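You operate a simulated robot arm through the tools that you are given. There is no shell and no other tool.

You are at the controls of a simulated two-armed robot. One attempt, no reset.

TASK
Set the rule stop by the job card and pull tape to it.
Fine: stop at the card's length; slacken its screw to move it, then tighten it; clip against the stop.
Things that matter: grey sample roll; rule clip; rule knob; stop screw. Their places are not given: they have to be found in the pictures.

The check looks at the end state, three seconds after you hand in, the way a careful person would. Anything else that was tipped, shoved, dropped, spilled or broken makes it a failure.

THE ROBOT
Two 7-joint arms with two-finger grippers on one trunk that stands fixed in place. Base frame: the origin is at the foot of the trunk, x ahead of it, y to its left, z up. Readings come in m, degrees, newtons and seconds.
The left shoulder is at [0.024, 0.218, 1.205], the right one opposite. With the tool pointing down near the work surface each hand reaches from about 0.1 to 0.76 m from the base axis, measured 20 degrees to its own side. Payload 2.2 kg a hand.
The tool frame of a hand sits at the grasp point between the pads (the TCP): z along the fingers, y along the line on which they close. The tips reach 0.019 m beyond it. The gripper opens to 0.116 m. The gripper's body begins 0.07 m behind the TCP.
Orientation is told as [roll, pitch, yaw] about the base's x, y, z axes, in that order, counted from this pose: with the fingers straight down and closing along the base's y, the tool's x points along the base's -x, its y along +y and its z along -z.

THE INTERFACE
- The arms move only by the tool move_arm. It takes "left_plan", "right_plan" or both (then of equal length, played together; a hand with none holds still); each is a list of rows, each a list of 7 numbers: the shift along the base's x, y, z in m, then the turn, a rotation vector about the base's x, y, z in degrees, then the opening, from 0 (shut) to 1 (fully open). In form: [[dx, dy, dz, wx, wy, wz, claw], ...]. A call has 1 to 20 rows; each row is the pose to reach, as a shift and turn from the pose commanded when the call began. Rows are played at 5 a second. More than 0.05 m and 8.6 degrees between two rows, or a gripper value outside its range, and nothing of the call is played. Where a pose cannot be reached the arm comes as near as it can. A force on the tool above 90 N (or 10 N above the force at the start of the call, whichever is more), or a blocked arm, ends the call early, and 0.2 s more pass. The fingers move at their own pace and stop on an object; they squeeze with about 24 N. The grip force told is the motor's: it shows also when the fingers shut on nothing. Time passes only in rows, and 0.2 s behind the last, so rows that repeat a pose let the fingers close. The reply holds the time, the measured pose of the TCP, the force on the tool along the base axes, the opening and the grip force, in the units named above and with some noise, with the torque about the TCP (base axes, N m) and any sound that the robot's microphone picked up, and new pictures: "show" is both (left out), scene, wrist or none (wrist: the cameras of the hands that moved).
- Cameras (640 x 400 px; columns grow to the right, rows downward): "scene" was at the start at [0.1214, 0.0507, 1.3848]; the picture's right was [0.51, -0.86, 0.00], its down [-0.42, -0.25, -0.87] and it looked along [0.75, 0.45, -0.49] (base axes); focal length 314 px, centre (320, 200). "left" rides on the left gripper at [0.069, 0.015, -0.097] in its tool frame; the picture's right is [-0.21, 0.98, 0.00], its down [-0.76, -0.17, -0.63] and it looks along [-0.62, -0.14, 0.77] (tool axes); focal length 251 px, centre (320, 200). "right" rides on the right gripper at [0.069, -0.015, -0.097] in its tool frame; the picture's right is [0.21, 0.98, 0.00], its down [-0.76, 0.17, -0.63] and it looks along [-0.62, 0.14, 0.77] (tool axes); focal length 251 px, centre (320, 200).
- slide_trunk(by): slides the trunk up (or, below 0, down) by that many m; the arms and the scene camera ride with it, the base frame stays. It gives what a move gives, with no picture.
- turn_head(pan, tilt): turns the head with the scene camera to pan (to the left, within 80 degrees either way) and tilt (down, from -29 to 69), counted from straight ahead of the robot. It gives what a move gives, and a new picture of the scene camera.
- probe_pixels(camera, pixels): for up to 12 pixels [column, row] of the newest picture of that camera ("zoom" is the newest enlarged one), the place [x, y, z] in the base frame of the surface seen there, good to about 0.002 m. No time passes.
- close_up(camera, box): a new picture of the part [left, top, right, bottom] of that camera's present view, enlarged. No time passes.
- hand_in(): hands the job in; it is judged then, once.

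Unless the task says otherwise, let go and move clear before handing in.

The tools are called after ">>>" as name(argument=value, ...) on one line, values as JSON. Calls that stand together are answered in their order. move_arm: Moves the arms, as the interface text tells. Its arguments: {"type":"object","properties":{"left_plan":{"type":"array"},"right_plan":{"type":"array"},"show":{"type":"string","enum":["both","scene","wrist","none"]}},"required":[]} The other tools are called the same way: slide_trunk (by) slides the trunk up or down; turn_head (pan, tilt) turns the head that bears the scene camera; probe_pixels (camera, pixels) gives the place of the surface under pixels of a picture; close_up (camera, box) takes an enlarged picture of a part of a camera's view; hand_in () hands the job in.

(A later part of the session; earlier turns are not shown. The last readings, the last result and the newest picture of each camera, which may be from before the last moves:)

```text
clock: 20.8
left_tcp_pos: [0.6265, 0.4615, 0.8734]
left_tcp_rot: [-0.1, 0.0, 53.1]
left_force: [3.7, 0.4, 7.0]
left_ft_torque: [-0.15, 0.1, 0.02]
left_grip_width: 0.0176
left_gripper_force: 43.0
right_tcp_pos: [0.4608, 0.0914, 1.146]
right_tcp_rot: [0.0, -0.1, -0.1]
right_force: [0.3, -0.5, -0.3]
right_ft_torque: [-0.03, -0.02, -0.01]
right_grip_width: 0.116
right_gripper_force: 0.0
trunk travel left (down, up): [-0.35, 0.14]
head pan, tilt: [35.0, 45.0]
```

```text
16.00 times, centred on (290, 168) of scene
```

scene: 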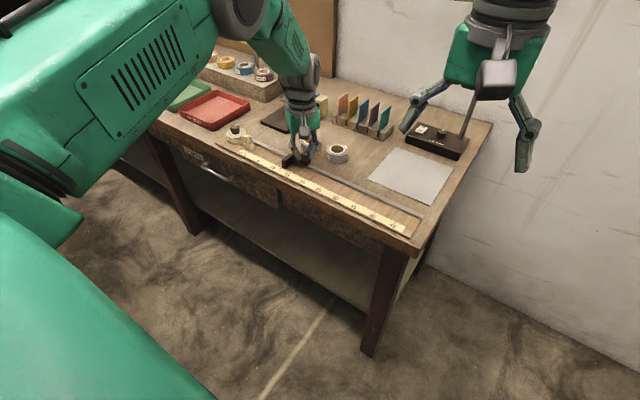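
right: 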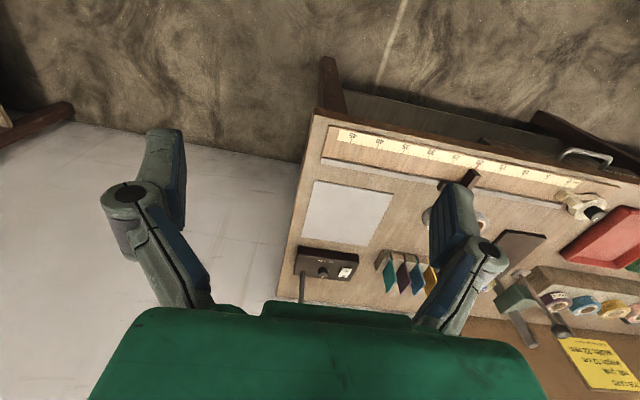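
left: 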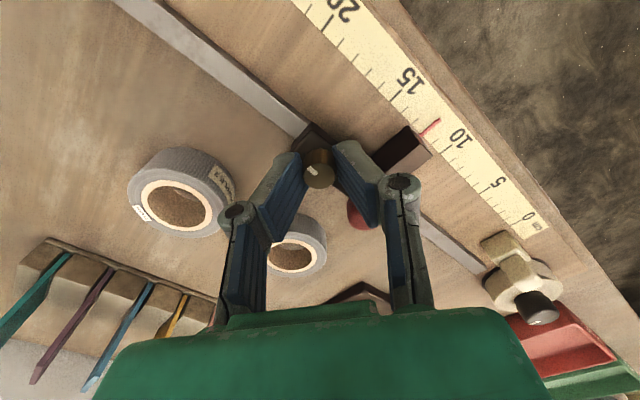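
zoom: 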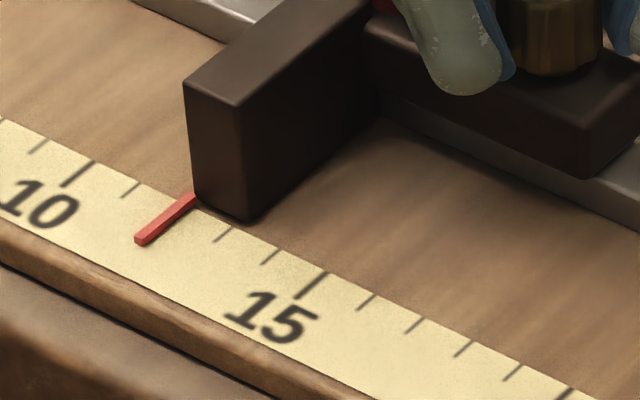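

Ticks give tick 12 right at the pointer's base (reading ≈12.0 in both views). Now I'll tighten by turning counter-clockwise with the screw still gripped.

>>> move_arm(left_plan=[[0, 0, 0, 0, 0, 8, 0], [0, 0, 0, 0, 0, 16, 0], [0, 0, 0, 0, 0, 24, 0], [0, 0, 0, 0, 0, 32, 0], [0, 0, 0, 0, 0, 40, 0], [0, 0, 0, 0, 0, 48, 0], [0, 0, 0, 0, 0, 56, 0], [0, 0, 0, 0, 0, 64, 0], [0, 0, 0, 0, 0, 72, 0]], show="wrist")

>>> close_up(camera="left", box=[256, 120, 384, 200])

```text
clock: 22.8
left_tcp_pos: [0.625, 0.4608, 0.8747]
left_tcp_rot: [0.3, -0.1, 125.1]
left_force: [-4.7, -2.7, -3.8]
left_ft_torque: [-0.81, -0.45, 0.0]
left_grip_width: 0.018
left_gripper_force: 42.8
right_tcp_pos: [0.4615, 0.0914, 1.1456]
right_tcp_rot: [0.1, 0.0, 0.0]
right_force: [0.6, -0.3, -0.7]
right_ft_torque: [0.0, -0.03, 0.05]
right_grip_width: 0.1161
right_gripper_force: 0.1
trunk travel left (down, up): [-0.35, 0.14]
head pan, tilt: [35.0, 45.0]
```

left: 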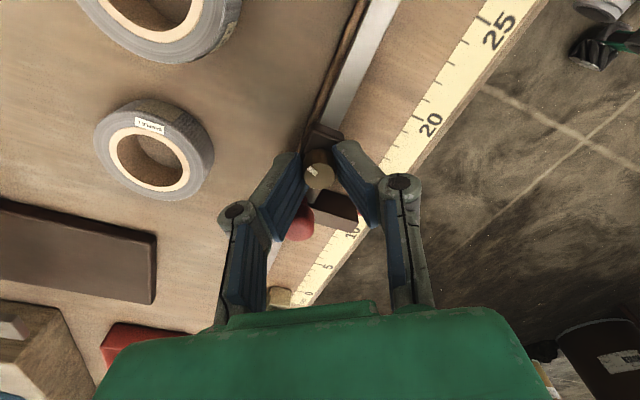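

```text
5.00 times, centred on (320, 160) of left
```

zoom: 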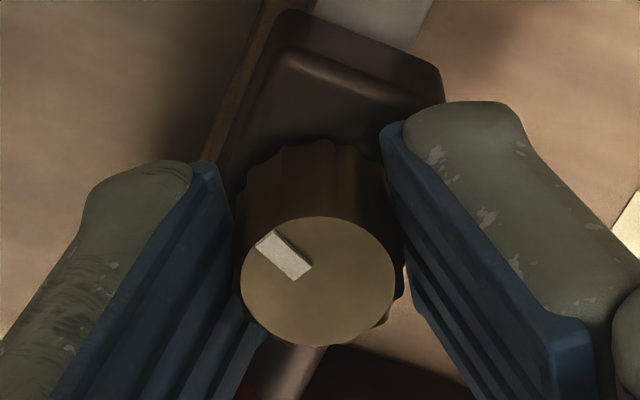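

The screw followed (mark about -20 degrees). I'll release, swing back to yaw 55, regrip and finish tightening.

>>> move_arm(left_plan=[[0, 0, 0, 0, 0, 0, 0.27], [0, 0, 0, 0, 0, 0, 0.27], [0, 0, 0, 0, 0, -8, 0.27], [0, 0, 0, 0, 0, -16, 0.27], [0, 0, 0, 0, 0, -24, 0.27], [0, 0, 0, 0, 0, -32, 0.27], [0, 0, 0, 0, 0, -40, 0.27], [0, 0, 0, 0, 0, -48, 0.27], [0, 0, 0, 0, 0, -56, 0.27], [0, 0, 0, 0, 0, -64, 0.27], [0, 0, 0, 0, 0, -71, 0.27], [0, 0, 0, 0, 0, -71, 0.27]], show="wrist")

>>> close_up(camera="left", box=[392, 90, 472, 140])

>>> close_up(camera="left", box=[256, 120, 384, 200])

```text
clock: 25.4
left_tcp_pos: [0.6254, 0.4606, 0.8745]
left_tcp_rot: [0.1, 0.0, 54.0]
left_force: [0.2, 0.6, 0.2]
left_ft_torque: [-0.03, -0.02, 0.0]
left_grip_width: 0.0315
left_gripper_force: 0.0
right_tcp_pos: [0.4618, 0.0911, 1.1467]
right_tcp_rot: [-0.1, -0.2, 0.0]
right_force: [-0.3, -0.6, -0.4]
right_ft_torque: [0.01, 0.01, 0.02]
right_grip_width: 0.1159
right_gripper_force: 0.0
trunk travel left (down, up): [-0.35, 0.14]
head pan, tilt: [35.0, 45.0]
```

left: 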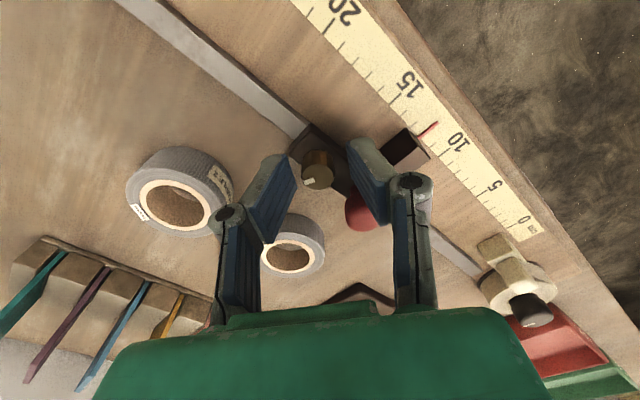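

```text
8.00 times, centred on (432, 115) of left
```

zoom: 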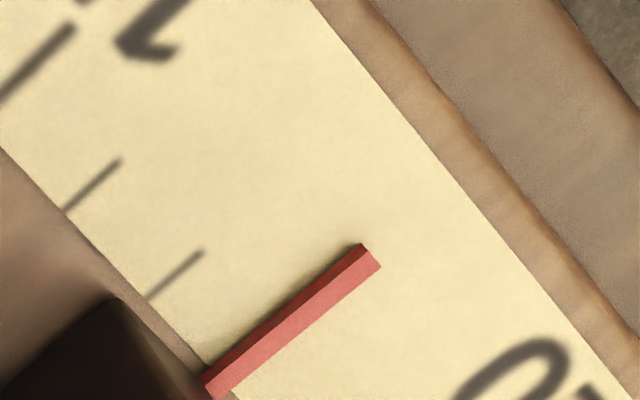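

```text
5.00 times, centred on (320, 160) of left
```

zoom: 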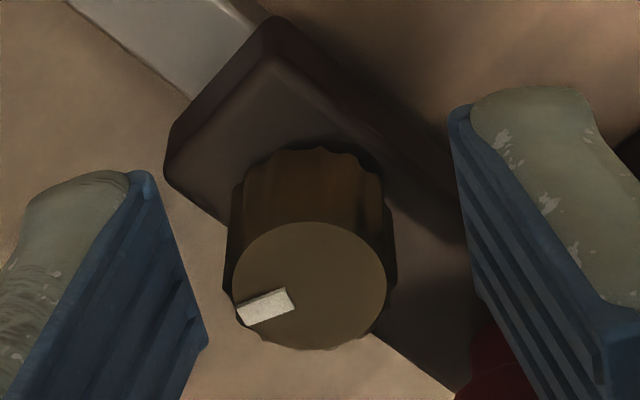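

The mark stays at -20, but the pointer slipped back slightly to about 12.14 on release. I'll regrip, then check and nudge before tightening.

>>> move_arm(left_plan=[[0, 0.0005, 0, 0, 0, 0, 0.1], [0, 0.0005, 0, 0, 0, 0, 0], [0, 0.0005, 0, 0, 0, 0, 0]], show="wrist")

>>> close_up(camera="left", box=[392, 90, 472, 140])

>>> close_up(camera="scene", box=[270, 155, 310, 180])

```text
clock: 26.2
left_tcp_pos: [0.626, 0.4605, 0.8736]
left_tcp_rot: [0.2, 0.0, 54.1]
left_force: [1.3, -4.1, -2.4]
left_ft_torque: [-0.09, -0.04, 0.0]
left_grip_width: 0.0178
left_gripper_force: 43.0
right_tcp_pos: [0.4621, 0.091, 1.1444]
right_tcp_rot: [0.0, 0.0, 0.0]
right_force: [-0.2, -0.1, -0.2]
right_ft_torque: [-0.02, 0.0, -0.03]
right_grip_width: 0.1162
right_gripper_force: 0.0
trunk travel left (down, up): [-0.35, 0.14]
head pan, tilt: [35.0, 45.0]
```

left: 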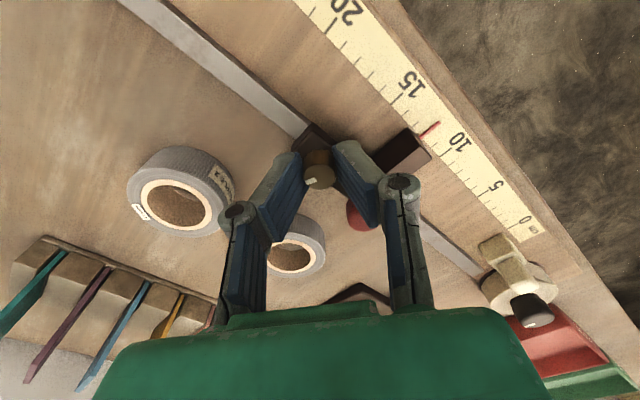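

```text
8.00 times, centred on (432, 115) of left
```

zoom: 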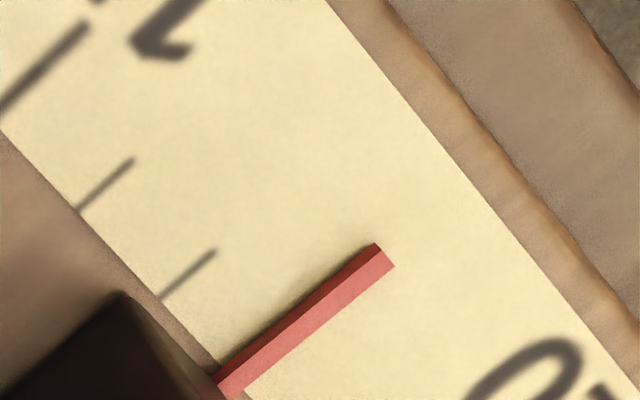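

```text
16.00 times, centred on (290, 168) of scene
```

zoom: 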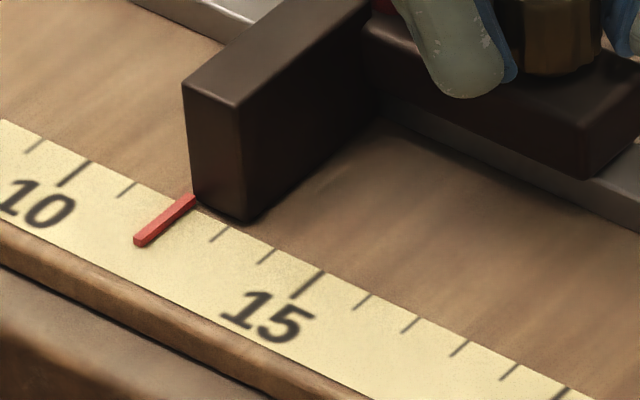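

The pointer reads about 12.1, so I'll nudge +1.3 mm with the screw gripped and re-check.

>>> move_arm(left_plan=[[0, 0.0007, 0, 0, 0, 0, 0], [0, 0.0013, 0, 0, 0, 0, 0], [0, 0.0013, 0, 0, 0, 0, 0]], show="wrist")

>>> close_up(camera="left", box=[392, 90, 472, 140])

>>> close_up(camera="scene", box=[270, 155, 310, 180])

```text
clock: 27.0
left_tcp_pos: [0.6272, 0.4599, 0.8745]
left_tcp_rot: [0.1, 0.0, 54.0]
left_force: [-1.9, -14.0, -4.4]
left_ft_torque: [0.26, -0.33, 0.04]
left_grip_width: 0.018
left_gripper_force: 42.5
right_tcp_pos: [0.4617, 0.0897, 1.1461]
right_tcp_rot: [0.1, -0.1, 0.0]
right_force: [-0.9, -1.1, -0.3]
right_ft_torque: [-0.01, 0.03, 0.03]
right_grip_width: 0.1161
right_gripper_force: 0.1
trunk travel left (down, up): [-0.35, 0.14]
head pan, tilt: [35.0, 45.0]
```

left: 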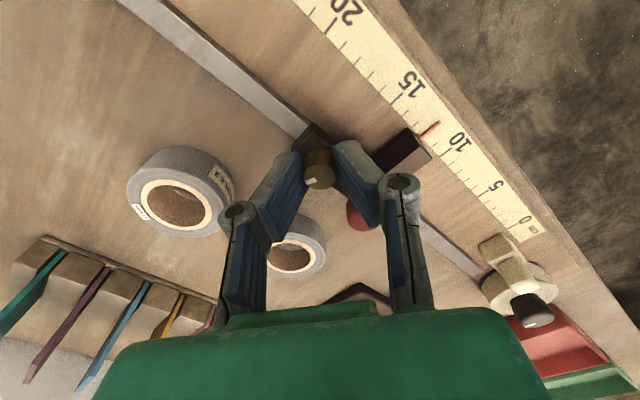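

```text
8.00 times, centred on (432, 115) of left
```

zoom: 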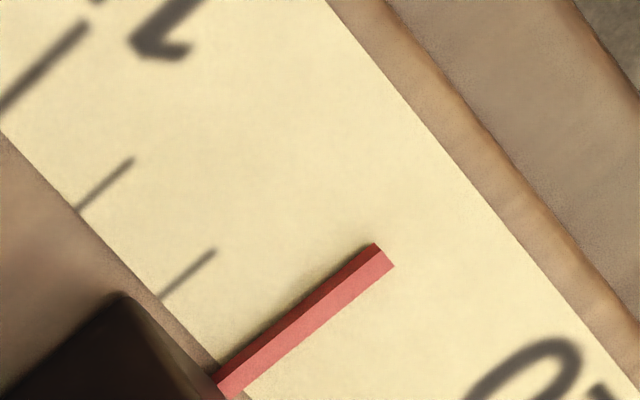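

```text
16.00 times, centred on (290, 168) of scene
```

zoom: 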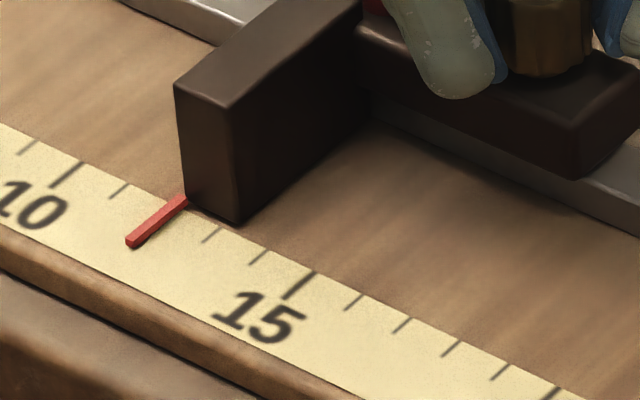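

At 14 N the stop didn't budge, so it's already clamped (counter-clockwise tightens), but sits about 1 mm off at ~12.1. I'll regrip at yaw 110, slacken again, and correct.

>>> move_arm(left_plan=[[0, -0.0015, 0, 0, 0, 0, 0], [0, -0.0015, 0, 0, 0, 0, 0.27], [0, -0.0015, 0, 0, 0, 0, 0.27], [0, -0.0015, 0, 0, 0, 8, 0.27], [0, -0.0015, 0, 0, 0, 16, 0.27], [0, -0.0015, 0, 0, 0, 24, 0.27], [0, -0.0015, 0, 0, 0, 32, 0.27], [0, -0.0015, 0, 0, 0, 40, 0.27], [0, -0.0015, 0, 0, 0, 48, 0.27], [0, -0.0015, 0, 0, 0, 56, 0.27], [0, -0.0015, 0, 0, 0, 64, 0.27], [0, -0.0015, 0, 0, 0, 64, 0.27], [0, -0.0015, 0, 0, 0, 64, 0.1], [0, -0.0015, 0, 0, 0, 64, 0], [0, -0.0015, 0, 0, 0, 64, 0]], show="wrist")

```text
clock: 30.2
left_tcp_pos: [0.6254, 0.4622, 0.875]
left_tcp_rot: [0.1, -0.2, 118.0]
left_force: [-5.9, -2.3, -2.6]
left_ft_torque: [0.04, 0.21, -0.03]
left_grip_width: 0.0178
left_gripper_force: 43.0
right_tcp_pos: [0.4619, 0.0925, 1.1465]
right_tcp_rot: [0.0, -0.1, -0.1]
right_force: [-0.4, -0.1, -0.1]
right_ft_torque: [-0.03, -0.01, 0.02]
right_grip_width: 0.1161
right_gripper_force: 0.0
trunk travel left (down, up): [-0.35, 0.14]
head pan, tilt: [35.0, 45.0]
```

left: 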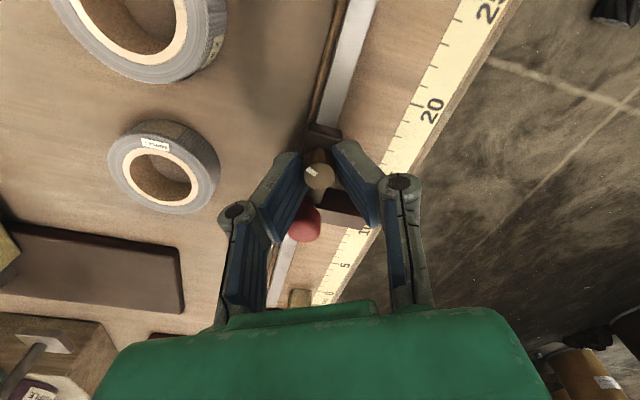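

Gripped at yaw 118. Turning clockwise 64 degrees to slacken, then I'll read the pointer.

>>> move_arm(left_plan=[[0, 0, 0, 0, 0, -8, 0], [0, 0, 0, 0, 0, -16, 0], [0, 0, 0, 0, 0, -24, 0], [0, 0, 0, 0, 0, -32, 0], [0, 0, 0, 0, 0, -40, 0], [0, 0, 0, 0, 0, -48, 0], [0, 0, 0, 0, 0, -56, 0], [0, 0, 0, 0, 0, -64, 0], [0, 0, 0, 0, 0, -64, 0]], show="wrist")

>>> close_up(camera="left", box=[392, 90, 472, 140])

>>> close_up(camera="scene", box=[270, 155, 310, 180])

```text
clock: 32.2
left_tcp_pos: [0.6267, 0.4623, 0.8735]
left_tcp_rot: [0.1, -0.1, 53.8]
left_force: [-2.8, 0.1, -6.3]
left_ft_torque: [0.54, -0.34, 0.0]
left_grip_width: 0.0176
left_gripper_force: 43.1
right_tcp_pos: [0.4621, 0.093, 1.1461]
right_tcp_rot: [0.0, -0.1, 0.0]
right_force: [-0.9, 0.5, -0.4]
right_ft_torque: [-0.02, 0.0, 0.01]
right_grip_width: 0.1158
right_gripper_force: 0.1
trunk travel left (down, up): [-0.35, 0.14]
head pan, tilt: [35.0, 45.0]
```

left: 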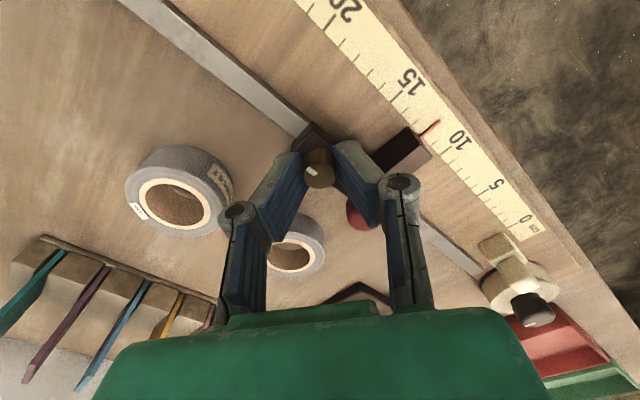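

```text
8.00 times, centred on (432, 115) of left
```

zoom: 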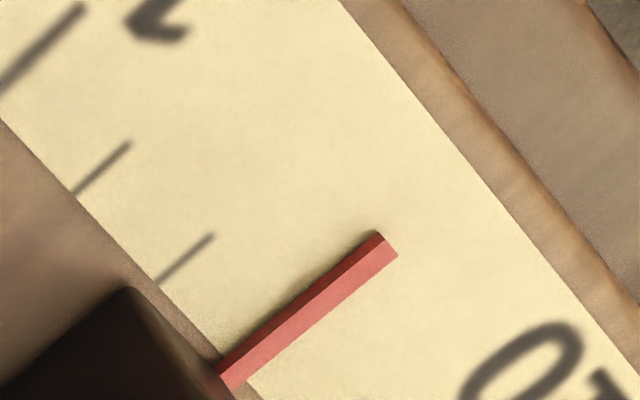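

```text
16.00 times, centred on (290, 168) of scene
```

zoom: 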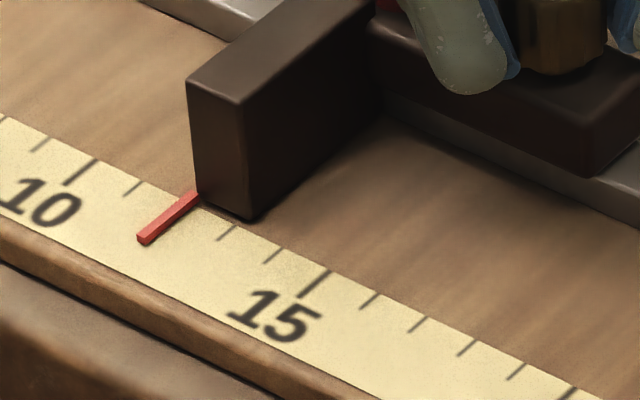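

Slackened again; the pointer reads about 12.05–12.08, and earlier it crept back ~0.8 mm while tightening. I'll nudge +1.6 mm then turn counter-clockwise to clamp.

>>> move_arm(left_plan=[[0, 0.0008, 0, 0, 0, 0, 0], [0, 0.0016, 0, 0, 0, 0, 0], [0, 0.0016, 0, 0, 0, 0, 0], [0, 0.0016, 0, 0, 0, 8, 0], [0, 0.0016, 0, 0, 0, 16, 0], [0, 0.0016, 0, 0, 0, 24, 0], [0, 0.0016, 0, 0, 0, 32, 0], [0, 0.0016, 0, 0, 0, 40, 0], [0, 0.0016, 0, 0, 0, 48, 0], [0, 0.0016, 0, 0, 0, 56, 0], [0, 0.0016, 0, 0, 0, 64, 0], [0, 0.0016, 0, 0, 0, 72, 0], [0, 0.0016, 0, 0, 0, 72, 0.27], [0, 0.0016, 0, 0, 0, 72, 0.27]], show="wrist")

>>> close_up(camera="scene", box=[270, 155, 310, 180])

>>> close_up(camera="left", box=[310, 190, 400, 260])

```text
clock: 35.2
left_tcp_pos: [0.6268, 0.4636, 0.875]
left_tcp_rot: [0.0, -0.1, 126.1]
left_force: [-0.4, 1.7, -0.1]
left_ft_torque: [0.0, 0.0, -0.01]
left_grip_width: 0.0315
left_gripper_force: 0.0
right_tcp_pos: [0.4609, 0.0927, 1.1455]
right_tcp_rot: [0.1, -0.1, 0.0]
right_force: [0.8, -0.7, -0.2]
right_ft_torque: [0.02, -0.03, 0.03]
right_grip_width: 0.1161
right_gripper_force: 0.1
trunk travel left (down, up): [-0.35, 0.14]
head pan, tilt: [35.0, 45.0]
```

left: 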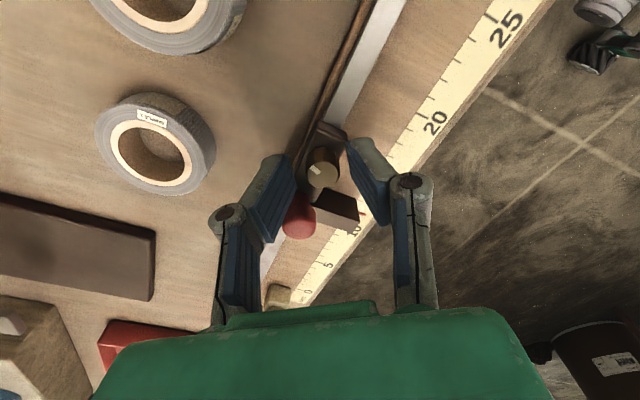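

```text
16.00 times, centred on (290, 168) of scene
```

zoom: 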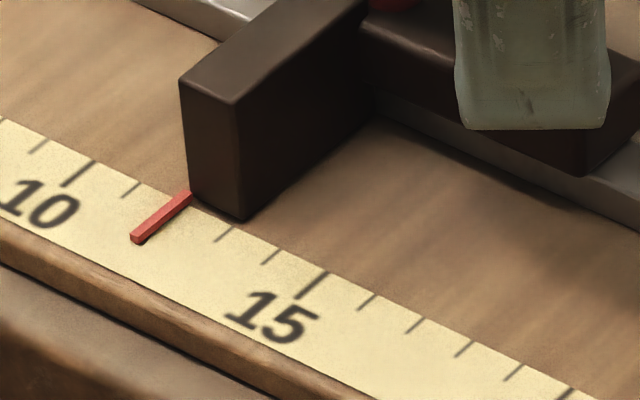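

```text
5.71 times, centred on (355, 225) of left
```

zoom: 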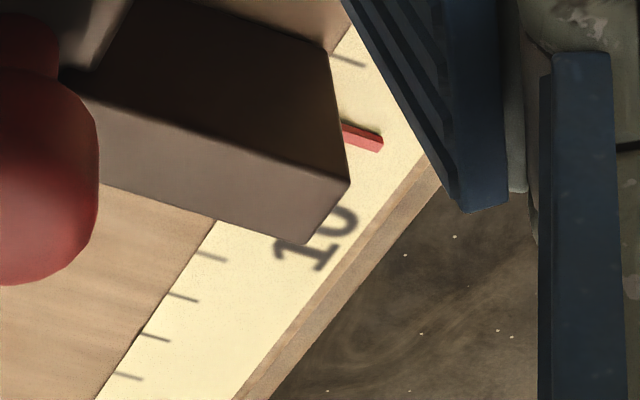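

The pointer now reads about 11.95–12.0. I'll swing back to yaw 55, regrip and turn the rest of the way counter-clockwise until the torque rises.

>>> move_arm(left_plan=[[0, 0, 0, 0, 0, -8, 0.27], [0, 0, 0, 0, 0, -16, 0.27], [0, 0, 0, 0, 0, -24, 0.27], [0, 0, 0, 0, 0, -32, 0.27], [0, 0, 0, 0, 0, -40, 0.27], [0, 0, 0, 0, 0, -48, 0.27], [0, 0, 0, 0, 0, -56, 0.27], [0, 0, 0, 0, 0, -64, 0.27], [0, 0, 0, 0, 0, -71, 0.27], [0, -0.0005, 0, 0, 0, -71, 0.27], [0, -0.0005, 0, 0, 0, -71, 0.1], [0, -0.0005, 0, 0, 0, -71, 0], [0, -0.0005, 0, 0, 0, -71, 0]], show="wrist")

>>> close_up(camera="left", box=[392, 90, 472, 140])

>>> close_up(camera="left", box=[256, 120, 384, 200])

```text
clock: 38.0
left_tcp_pos: [0.6269, 0.4622, 0.8751]
left_tcp_rot: [0.1, -0.1, 55.1]
left_force: [2.4, 0.1, 2.1]
left_ft_torque: [-0.16, 0.06, 0.02]
left_grip_width: 0.0181
left_gripper_force: 43.6
right_tcp_pos: [0.4609, 0.0923, 1.1458]
right_tcp_rot: [0.0, -0.1, 0.0]
right_force: [-0.4, -0.2, -0.6]
right_ft_torque: [0.0, -0.02, -0.02]
right_grip_width: 0.1161
right_gripper_force: 0.0
trunk travel left (down, up): [-0.35, 0.14]
head pan, tilt: [35.0, 45.0]
```

left: 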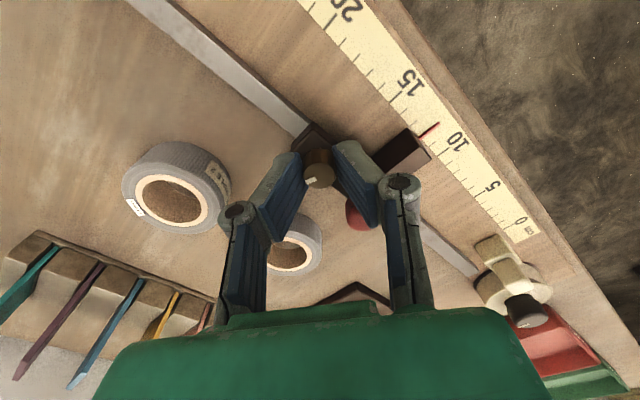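

```text
8.00 times, centred on (432, 115) of left
```

zoom: 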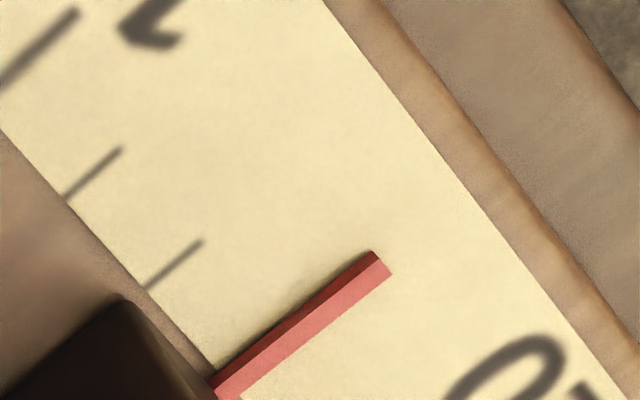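

```text
5.00 times, centred on (320, 160) of left
```

zoom: 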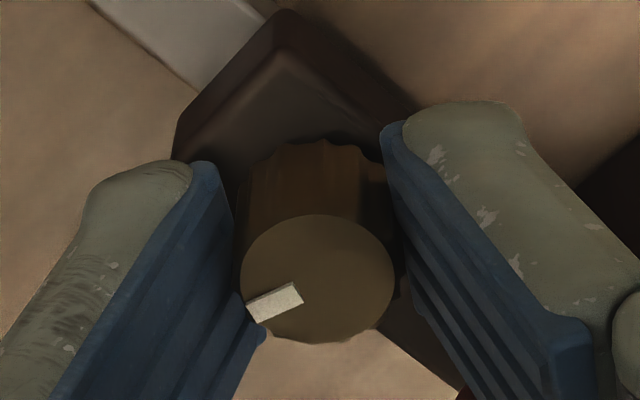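

The pointer now sits right on 12 (ticks 13/14 extrapolate to it). I'll turn counter-clockwise to full tightness.

>>> move_arm(left_plan=[[0, 0, 0, 0, 0, 6, 0], [0, 0, 0, 0, 0, 12, 0], [0, 0, 0, 0, 0, 18, 0], [0, 0, 0, 0, 0, 24, 0], [0, 0, 0, 0, 0, 30, 0]], show="wrist")

>>> close_up(camera="left", box=[256, 120, 384, 200])

```text
clock: 39.2
left_tcp_pos: [0.6257, 0.4616, 0.8748]
left_tcp_rot: [0.1, -0.1, 85.1]
left_force: [1.0, -2.5, 2.9]
left_ft_torque: [0.04, -0.03, -0.34]
left_grip_width: 0.0179
left_gripper_force: 42.9
right_tcp_pos: [0.4612, 0.0907, 1.1461]
right_tcp_rot: [0.2, -0.2, 0.0]
right_force: [-0.8, 0.1, 0.0]
right_ft_torque: [0.02, 0.0, 0.02]
right_grip_width: 0.1162
right_gripper_force: 0.0
trunk travel left (down, up): [-0.35, 0.14]
head pan, tilt: [35.0, 45.0]
```

left: 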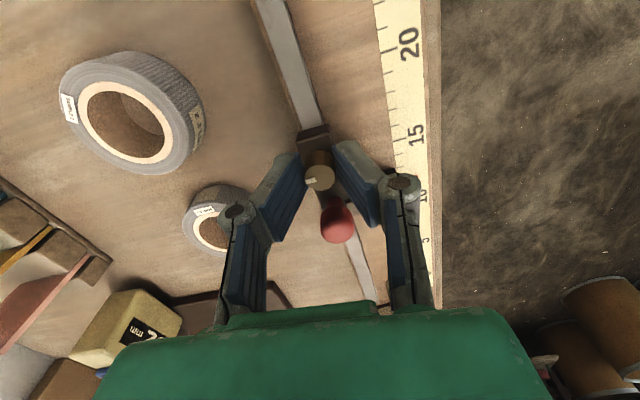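

```text
5.00 times, centred on (320, 160) of left
```

zoom: 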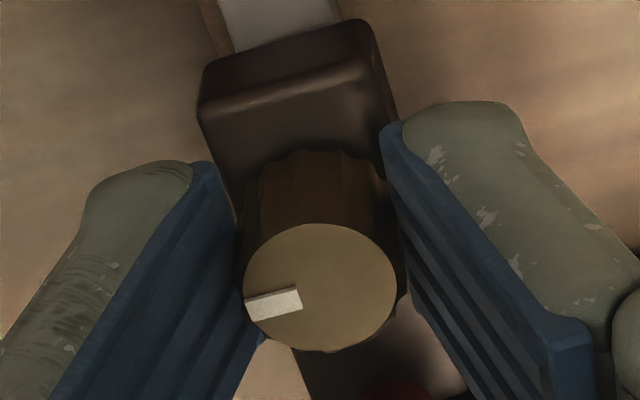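

Torque rose to -0.34 with the fingers starting to slip, so it's tight. A little more turn for good measure, then open and rise clear for inspection.

>>> move_arm(left_plan=[[0, 0, 0, 0, 0, 6, 0], [0, 0, 0, 0, 0, 12, 0], [0, 0, 0, 0, 0, 12, 0.1], [0, 0, 0, 0, 0, 12, 0.27], [0, 0, 0, 0, 0, 12, 0.27], [0, 0, 0.02, 0, 0, 12, 0.27], [0, 0, 0.05, 0, 0, 12, 0.27], [0, 0, 0.08, 0, 0, 12, 0.27], [0, 0, 0.11, 0, 0, 12, 0.27]])

>>> close_up(camera="scene", box=[220, 110, 316, 180])

>>> close_up(camera="left", box=[300, 90, 440, 180])

```text
clock: 41.2
left_tcp_pos: [0.6241, 0.462, 0.9858]
left_tcp_rot: [0.1, -0.1, 97.1]
left_force: [0.0, 0.6, 0.6]
left_ft_torque: [-0.02, 0.01, 0.04]
left_grip_width: 0.0315
left_gripper_force: 0.0
right_tcp_pos: [0.4615, 0.092, 1.1464]
right_tcp_rot: [-0.1, -0.1, 0.0]
right_force: [1.1, 0.1, 0.4]
right_ft_torque: [-0.01, 0.0, 0.01]
right_grip_width: 0.1156
right_gripper_force: 0.0
trunk travel left (down, up): [-0.35, 0.14]
head pan, tilt: [35.0, 45.0]
```

scene: 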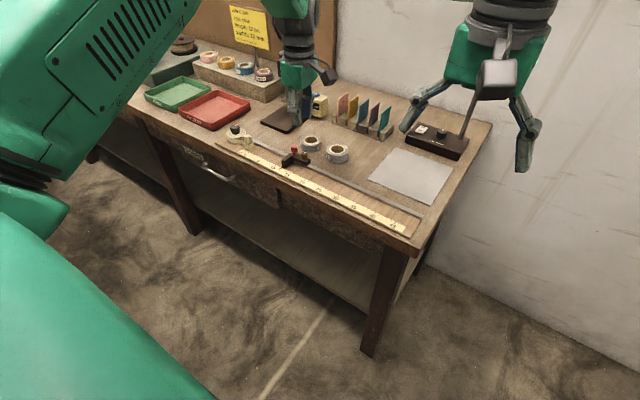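
left: 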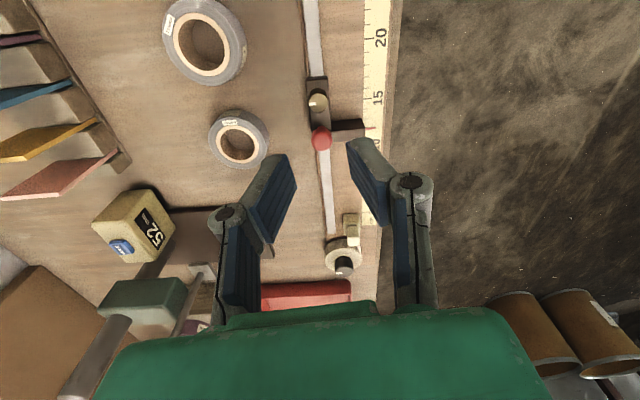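

```text
5.71 times, centred on (268, 145) of scene
```

zoom: 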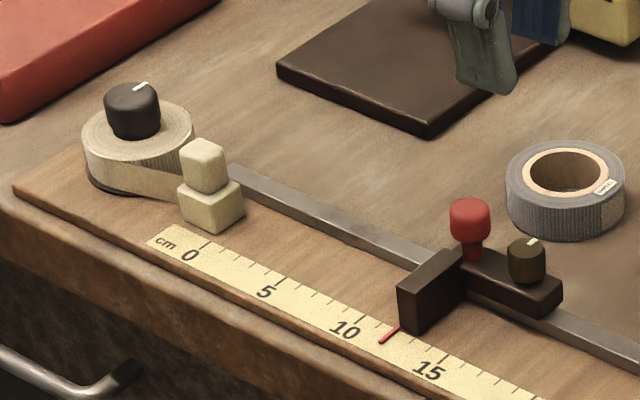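

```text
4.44 times, centred on (370, 135) of left
```

zoom: 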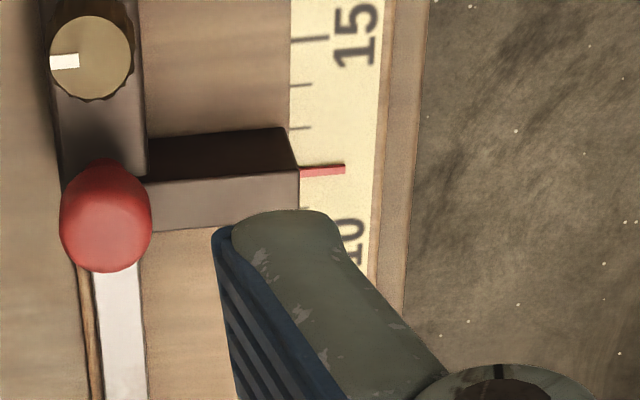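

The stop reads 12.0 (tick 12 extrapolates to y≈172 in the zoom, pointer at 172) and the mark is back at its tight position. Next I'll move above the clip to inspect it and test reach.

>>> move_arm(left_plan=[[-0.005, 0.03, 0, 0, 0, -2, 0.4], [-0.01, 0.06, 0, 0, 0, -4, 0.4], [-0.016, 0.09, 0, 0, 0, -6, 0.4], [-0.021, 0.12, -0.01, 0, 0, -7, 0.4], [-0.026, 0.15, -0.02, 0, 0, -7, 0.4], [-0.031, 0.172, -0.035, 0, 0, -7, 0.4], [-0.031, 0.172, -0.035, 0, 0, -7, 0.4]])

>>> close_up(camera="left", box=[240, 80, 400, 180])

```text
clock: 42.8
left_tcp_pos: [0.5954, 0.6349, 0.9504]
left_tcp_rot: [0.0, -0.1, 90.0]
left_force: [0.0, -0.7, 0.2]
left_ft_torque: [0.01, 0.0, -0.03]
left_grip_width: 0.0463
left_gripper_force: 0.1
right_tcp_pos: [0.4612, 0.0923, 1.1462]
right_tcp_rot: [0.0, -0.1, 0.0]
right_force: [0.6, 0.1, -0.8]
right_ft_torque: [0.02, -0.01, 0.03]
right_grip_width: 0.116
right_gripper_force: 0.1
trunk travel left (down, up): [-0.35, 0.14]
head pan, tilt: [35.0, 45.0]
```

scene: 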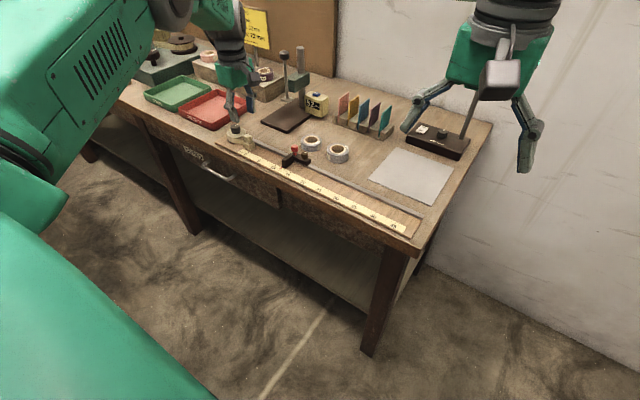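
left: 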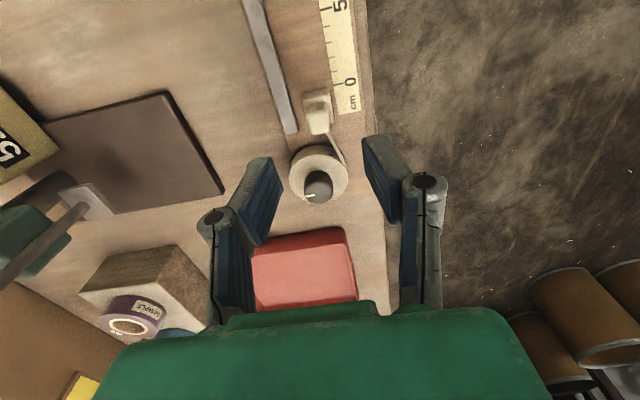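

```text
4.00 times, centred on (320, 130) of left
```

zoom: 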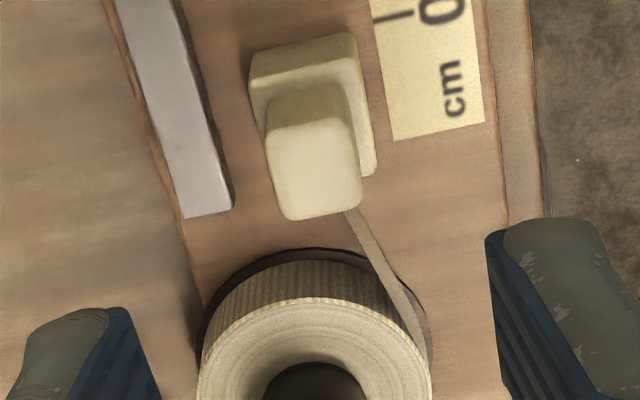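

The hand reaches the clip; the upper cube's centre works out to about (0.596,0.636), top z≈0.869. I'll descend with the fingers straddling it in x and close.

>>> move_arm(left_plan=[[0.0006, 0.001, -0.02, 0, 0, 0, 0.4], [0.0006, 0.001, -0.04, 0, 0, 0, 0.4], [0.0006, 0.001, -0.055, 0, 0, 0, 0.4], [0.0006, 0.001, -0.068, 0, 0, 0, 0.4], [0.0006, 0.001, -0.078, 0, 0, 0, 0.4], [0.0006, 0.001, -0.078, 0, 0, 0, 0.4]])

>>> close_up(camera="left", box=[240, 110, 400, 210])

>>> close_up(camera="scene", box=[215, 115, 279, 155])

```text
clock: 44.2
left_tcp_pos: [0.5956, 0.6374, 0.8709]
left_tcp_rot: [0.1, -0.1, 90.0]
left_force: [0.3, -0.1, -1.1]
left_ft_torque: [0.02, 0.0, 0.03]
left_grip_width: 0.0464
left_gripper_force: 0.1
right_tcp_pos: [0.4604, 0.0924, 1.1453]
right_tcp_rot: [-0.1, -0.1, 0.0]
right_force: [1.3, 0.2, -0.3]
right_ft_torque: [0.02, 0.0, 0.03]
right_grip_width: 0.1158
right_gripper_force: 0.1
trunk travel left (down, up): [-0.35, 0.14]
head pan, tilt: [35.0, 45.0]
```

scene: 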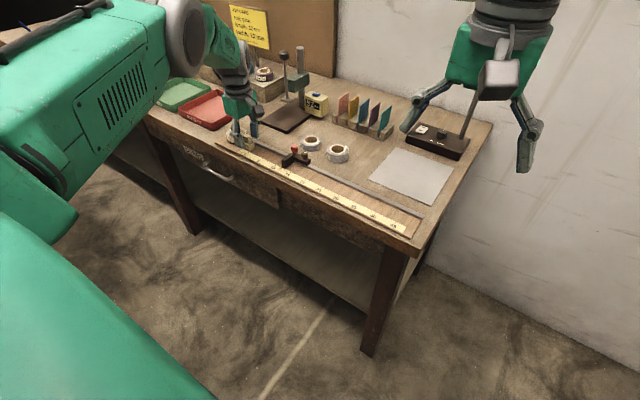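
left: 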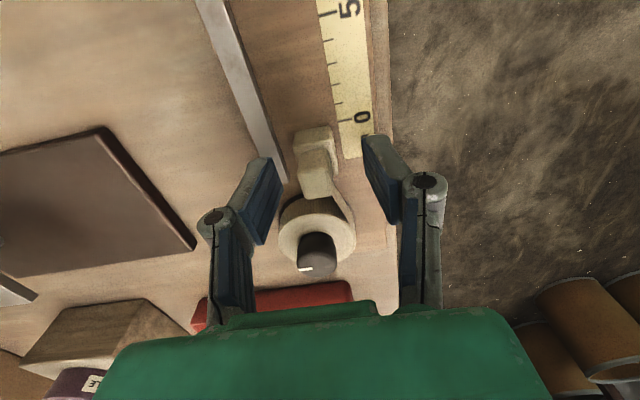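

```text
4.00 times, centred on (320, 160) of left
```

zoom: 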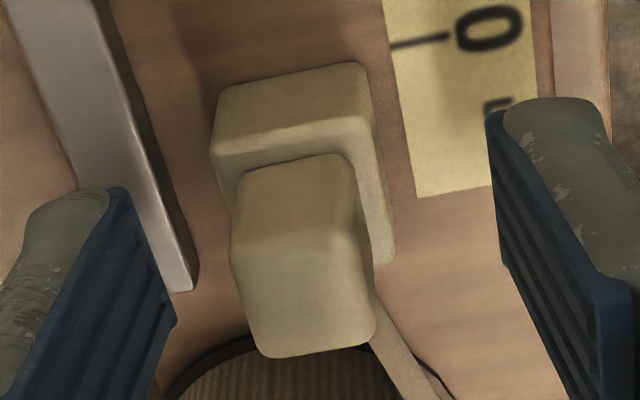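

```text
10.00 times, centred on (247, 135) of scene
```

zoom: 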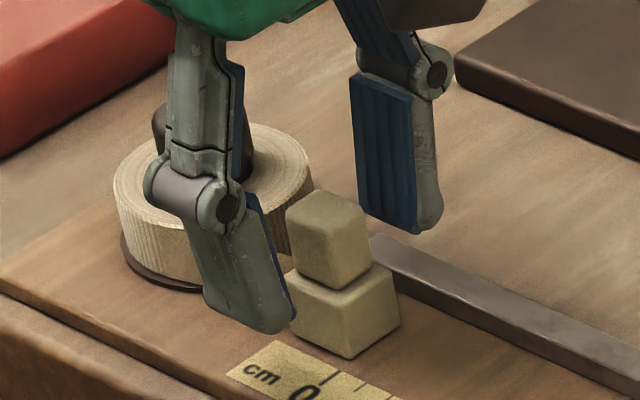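

The cube centre refines to (0.598,0.637), so I'll shift 2 mm in +x and close.

>>> move_arm(left_plan=[[0.002, 0, 0, 0, 0, 0, 0.3], [0.002, 0, 0, 0, 0, 0, 0.15], [0.002, 0, 0, 0, 0, 0, 0], [0.002, 0, 0, 0, 0, 0, 0]], show="wrist")

>>> close_up(camera="left", box=[240, 110, 400, 210])

>>> close_up(camera="scene", box=[215, 115, 279, 155])

```text
clock: 45.2
left_tcp_pos: [0.5986, 0.6362, 0.8713]
left_tcp_rot: [0.0, 0.0, 90.0]
left_force: [0.2, 0.3, -0.7]
left_ft_torque: [-0.03, 0.01, -0.01]
left_grip_width: 0.0163
left_gripper_force: 24.6
right_tcp_pos: [0.4625, 0.0926, 1.146]
right_tcp_rot: [0.0, -0.1, 0.0]
right_force: [0.6, 0.5, 0.0]
right_ft_torque: [-0.01, -0.01, -0.01]
right_grip_width: 0.1158
right_gripper_force: 0.1
trunk travel left (down, up): [-0.35, 0.14]
head pan, tilt: [35.0, 45.0]
```

left: 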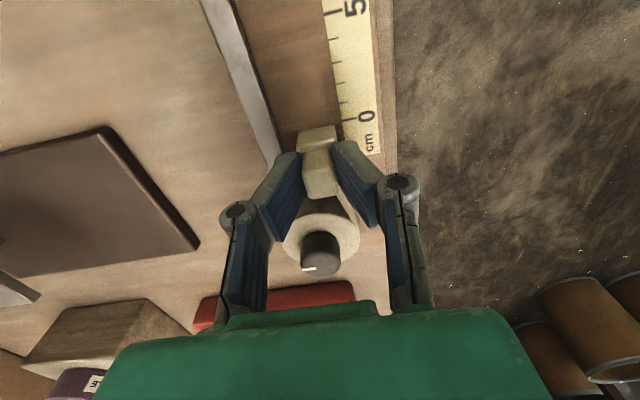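

```text
4.00 times, centred on (320, 160) of left
```

zoom: 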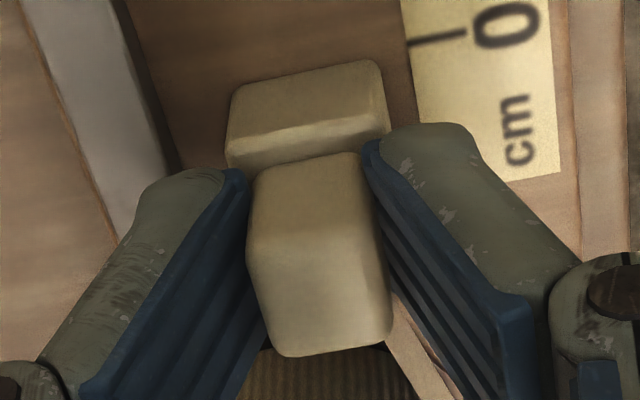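

```text
10.00 times, centred on (247, 135) of scene
```

zoom: 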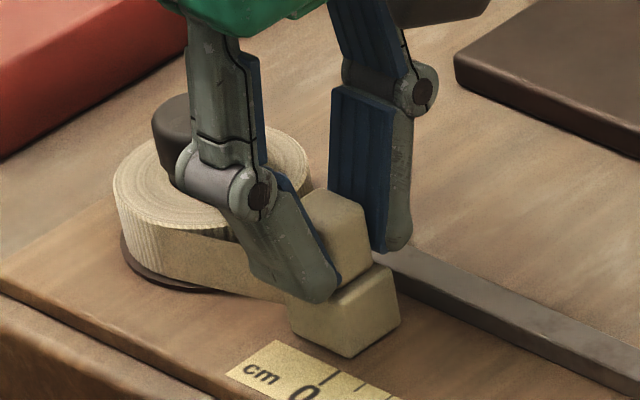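

The clip's upper cube is gripped cleanly (16 mm, no side force). I'll pull 2 cm along -y first and watch forces.

>>> move_arm(left_plan=[[0, -0.004, 0, 0, 0, 0, 0], [0, -0.009, 0, 0, 0, 0, 0], [0, -0.014, 0, 0, 0, 0, 0], [0, -0.02, 0, 0, 0, 0, 0]], show="both")

>>> close_up(camera="scene", box=[215, 115, 311, 175])

```text
clock: 46.2
left_tcp_pos: [0.5969, 0.6168, 0.872]
left_tcp_rot: [0.1, -0.1, 90.0]
left_force: [0.1, 0.6, 0.1]
left_ft_torque: [0.0, -0.02, 0.0]
left_grip_width: 0.016
left_gripper_force: 24.6
right_tcp_pos: [0.4609, 0.0901, 1.1459]
right_tcp_rot: [0.0, -0.1, 0.0]
right_force: [-0.2, 0.7, 0.3]
right_ft_torque: [0.01, -0.02, 0.0]
right_grip_width: 0.1158
right_gripper_force: 0.0
trunk travel left (down, up): [-0.35, 0.14]
head pan, tilt: [35.0, 45.0]
```

scene: 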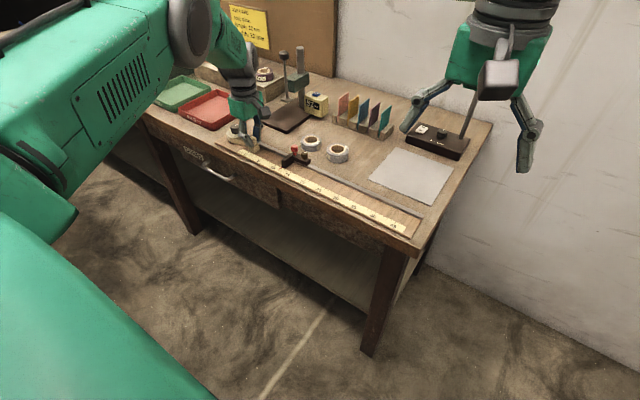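
left: 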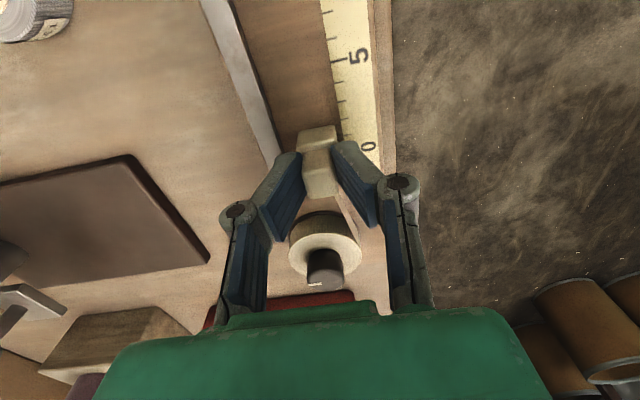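

```text
6.67 times, centred on (263, 145) of scene
```

zoom: 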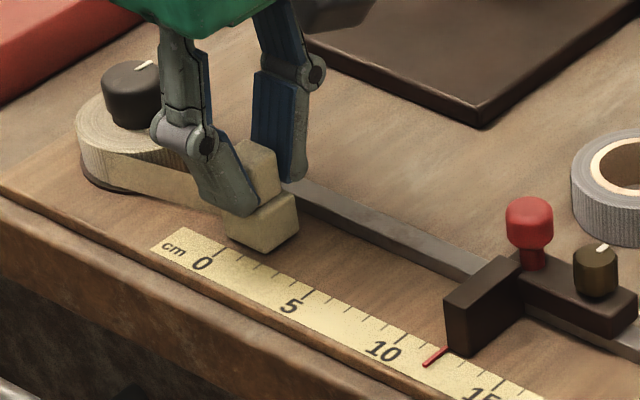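

The clip moves with the tape paying out and almost no force. I'll pull another 9 cm, then check the gap to the stop.

>>> move_arm(left_plan=[[0, -0.008, 0, 0, 0, 0, 0], [0, -0.018, 0, 0, 0, 0, 0], [0, -0.028, 0, 0, 0, 0, 0], [0, -0.038, 0, 0, 0, 0, 0], [0, -0.048, 0, 0, 0, 0, 0], [0, -0.058, 0, 0, 0, 0, 0], [0, -0.068, 0, 0, 0, 0, 0], [0, -0.077, 0, 0, 0, 0, 0], [0, -0.084, 0, 0, 0, 0, 0], [0, -0.088, 0, 0, 0, 0, 0]], show="both")

>>> close_up(camera="scene", box=[230, 125, 310, 175])

>>> close_up(camera="left", box=[256, 90, 416, 190])

```text
clock: 48.4
left_tcp_pos: [0.5974, 0.5259, 0.8717]
left_tcp_rot: [0.1, -0.1, 90.1]
left_force: [-1.2, 0.5, 0.3]
left_ft_torque: [0.0, 0.02, -0.04]
left_grip_width: 0.0164
left_gripper_force: 24.4
right_tcp_pos: [0.4608, 0.0927, 1.1456]
right_tcp_rot: [0.0, -0.1, 0.0]
right_force: [-0.5, 0.2, 0.1]
right_ft_torque: [0.02, -0.03, -0.02]
right_grip_width: 0.1158
right_gripper_force: 0.0
trunk travel left (down, up): [-0.35, 0.14]
head pan, tilt: [35.0, 45.0]
```

scene: 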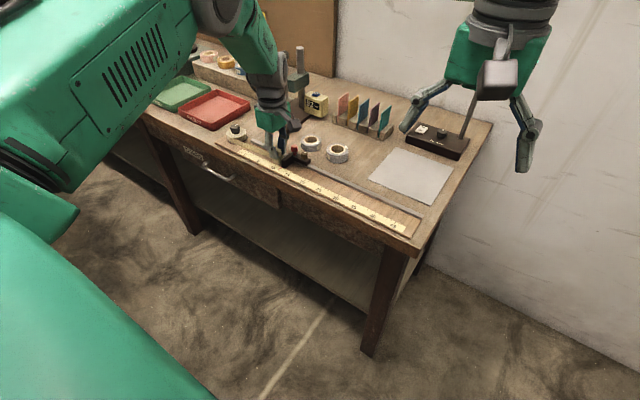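
left: 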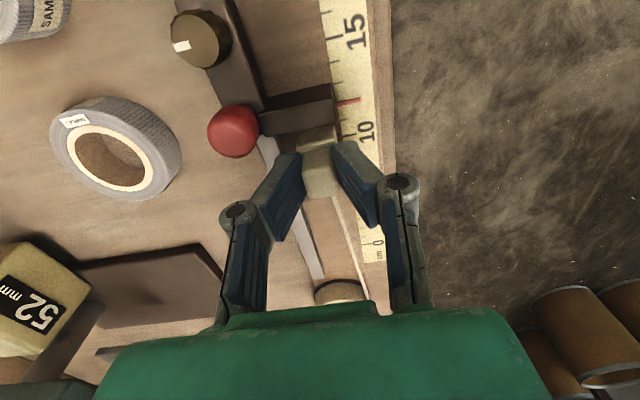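

```text
8.00 times, centred on (270, 150) of scene
```

zoom: 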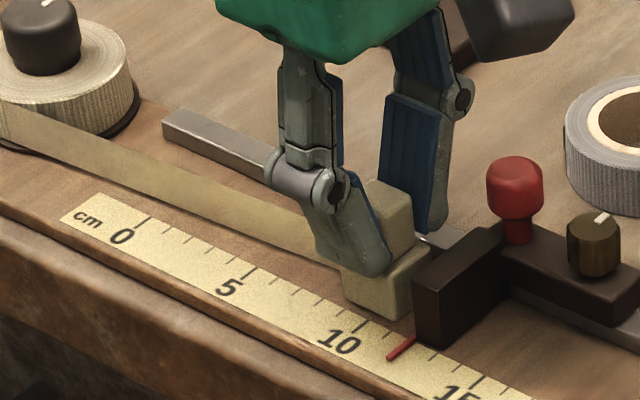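

```text
4.00 times, centred on (336, 140) of left
```

zoom: 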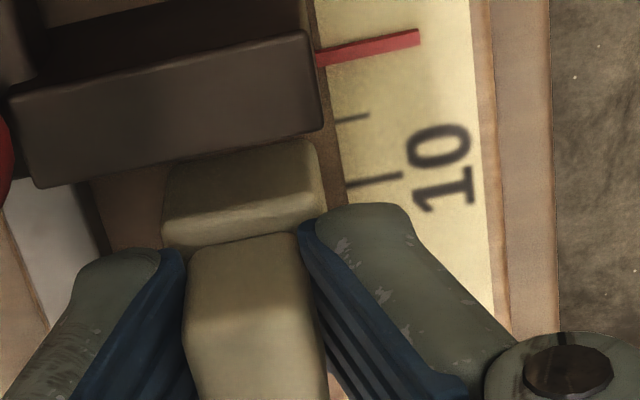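

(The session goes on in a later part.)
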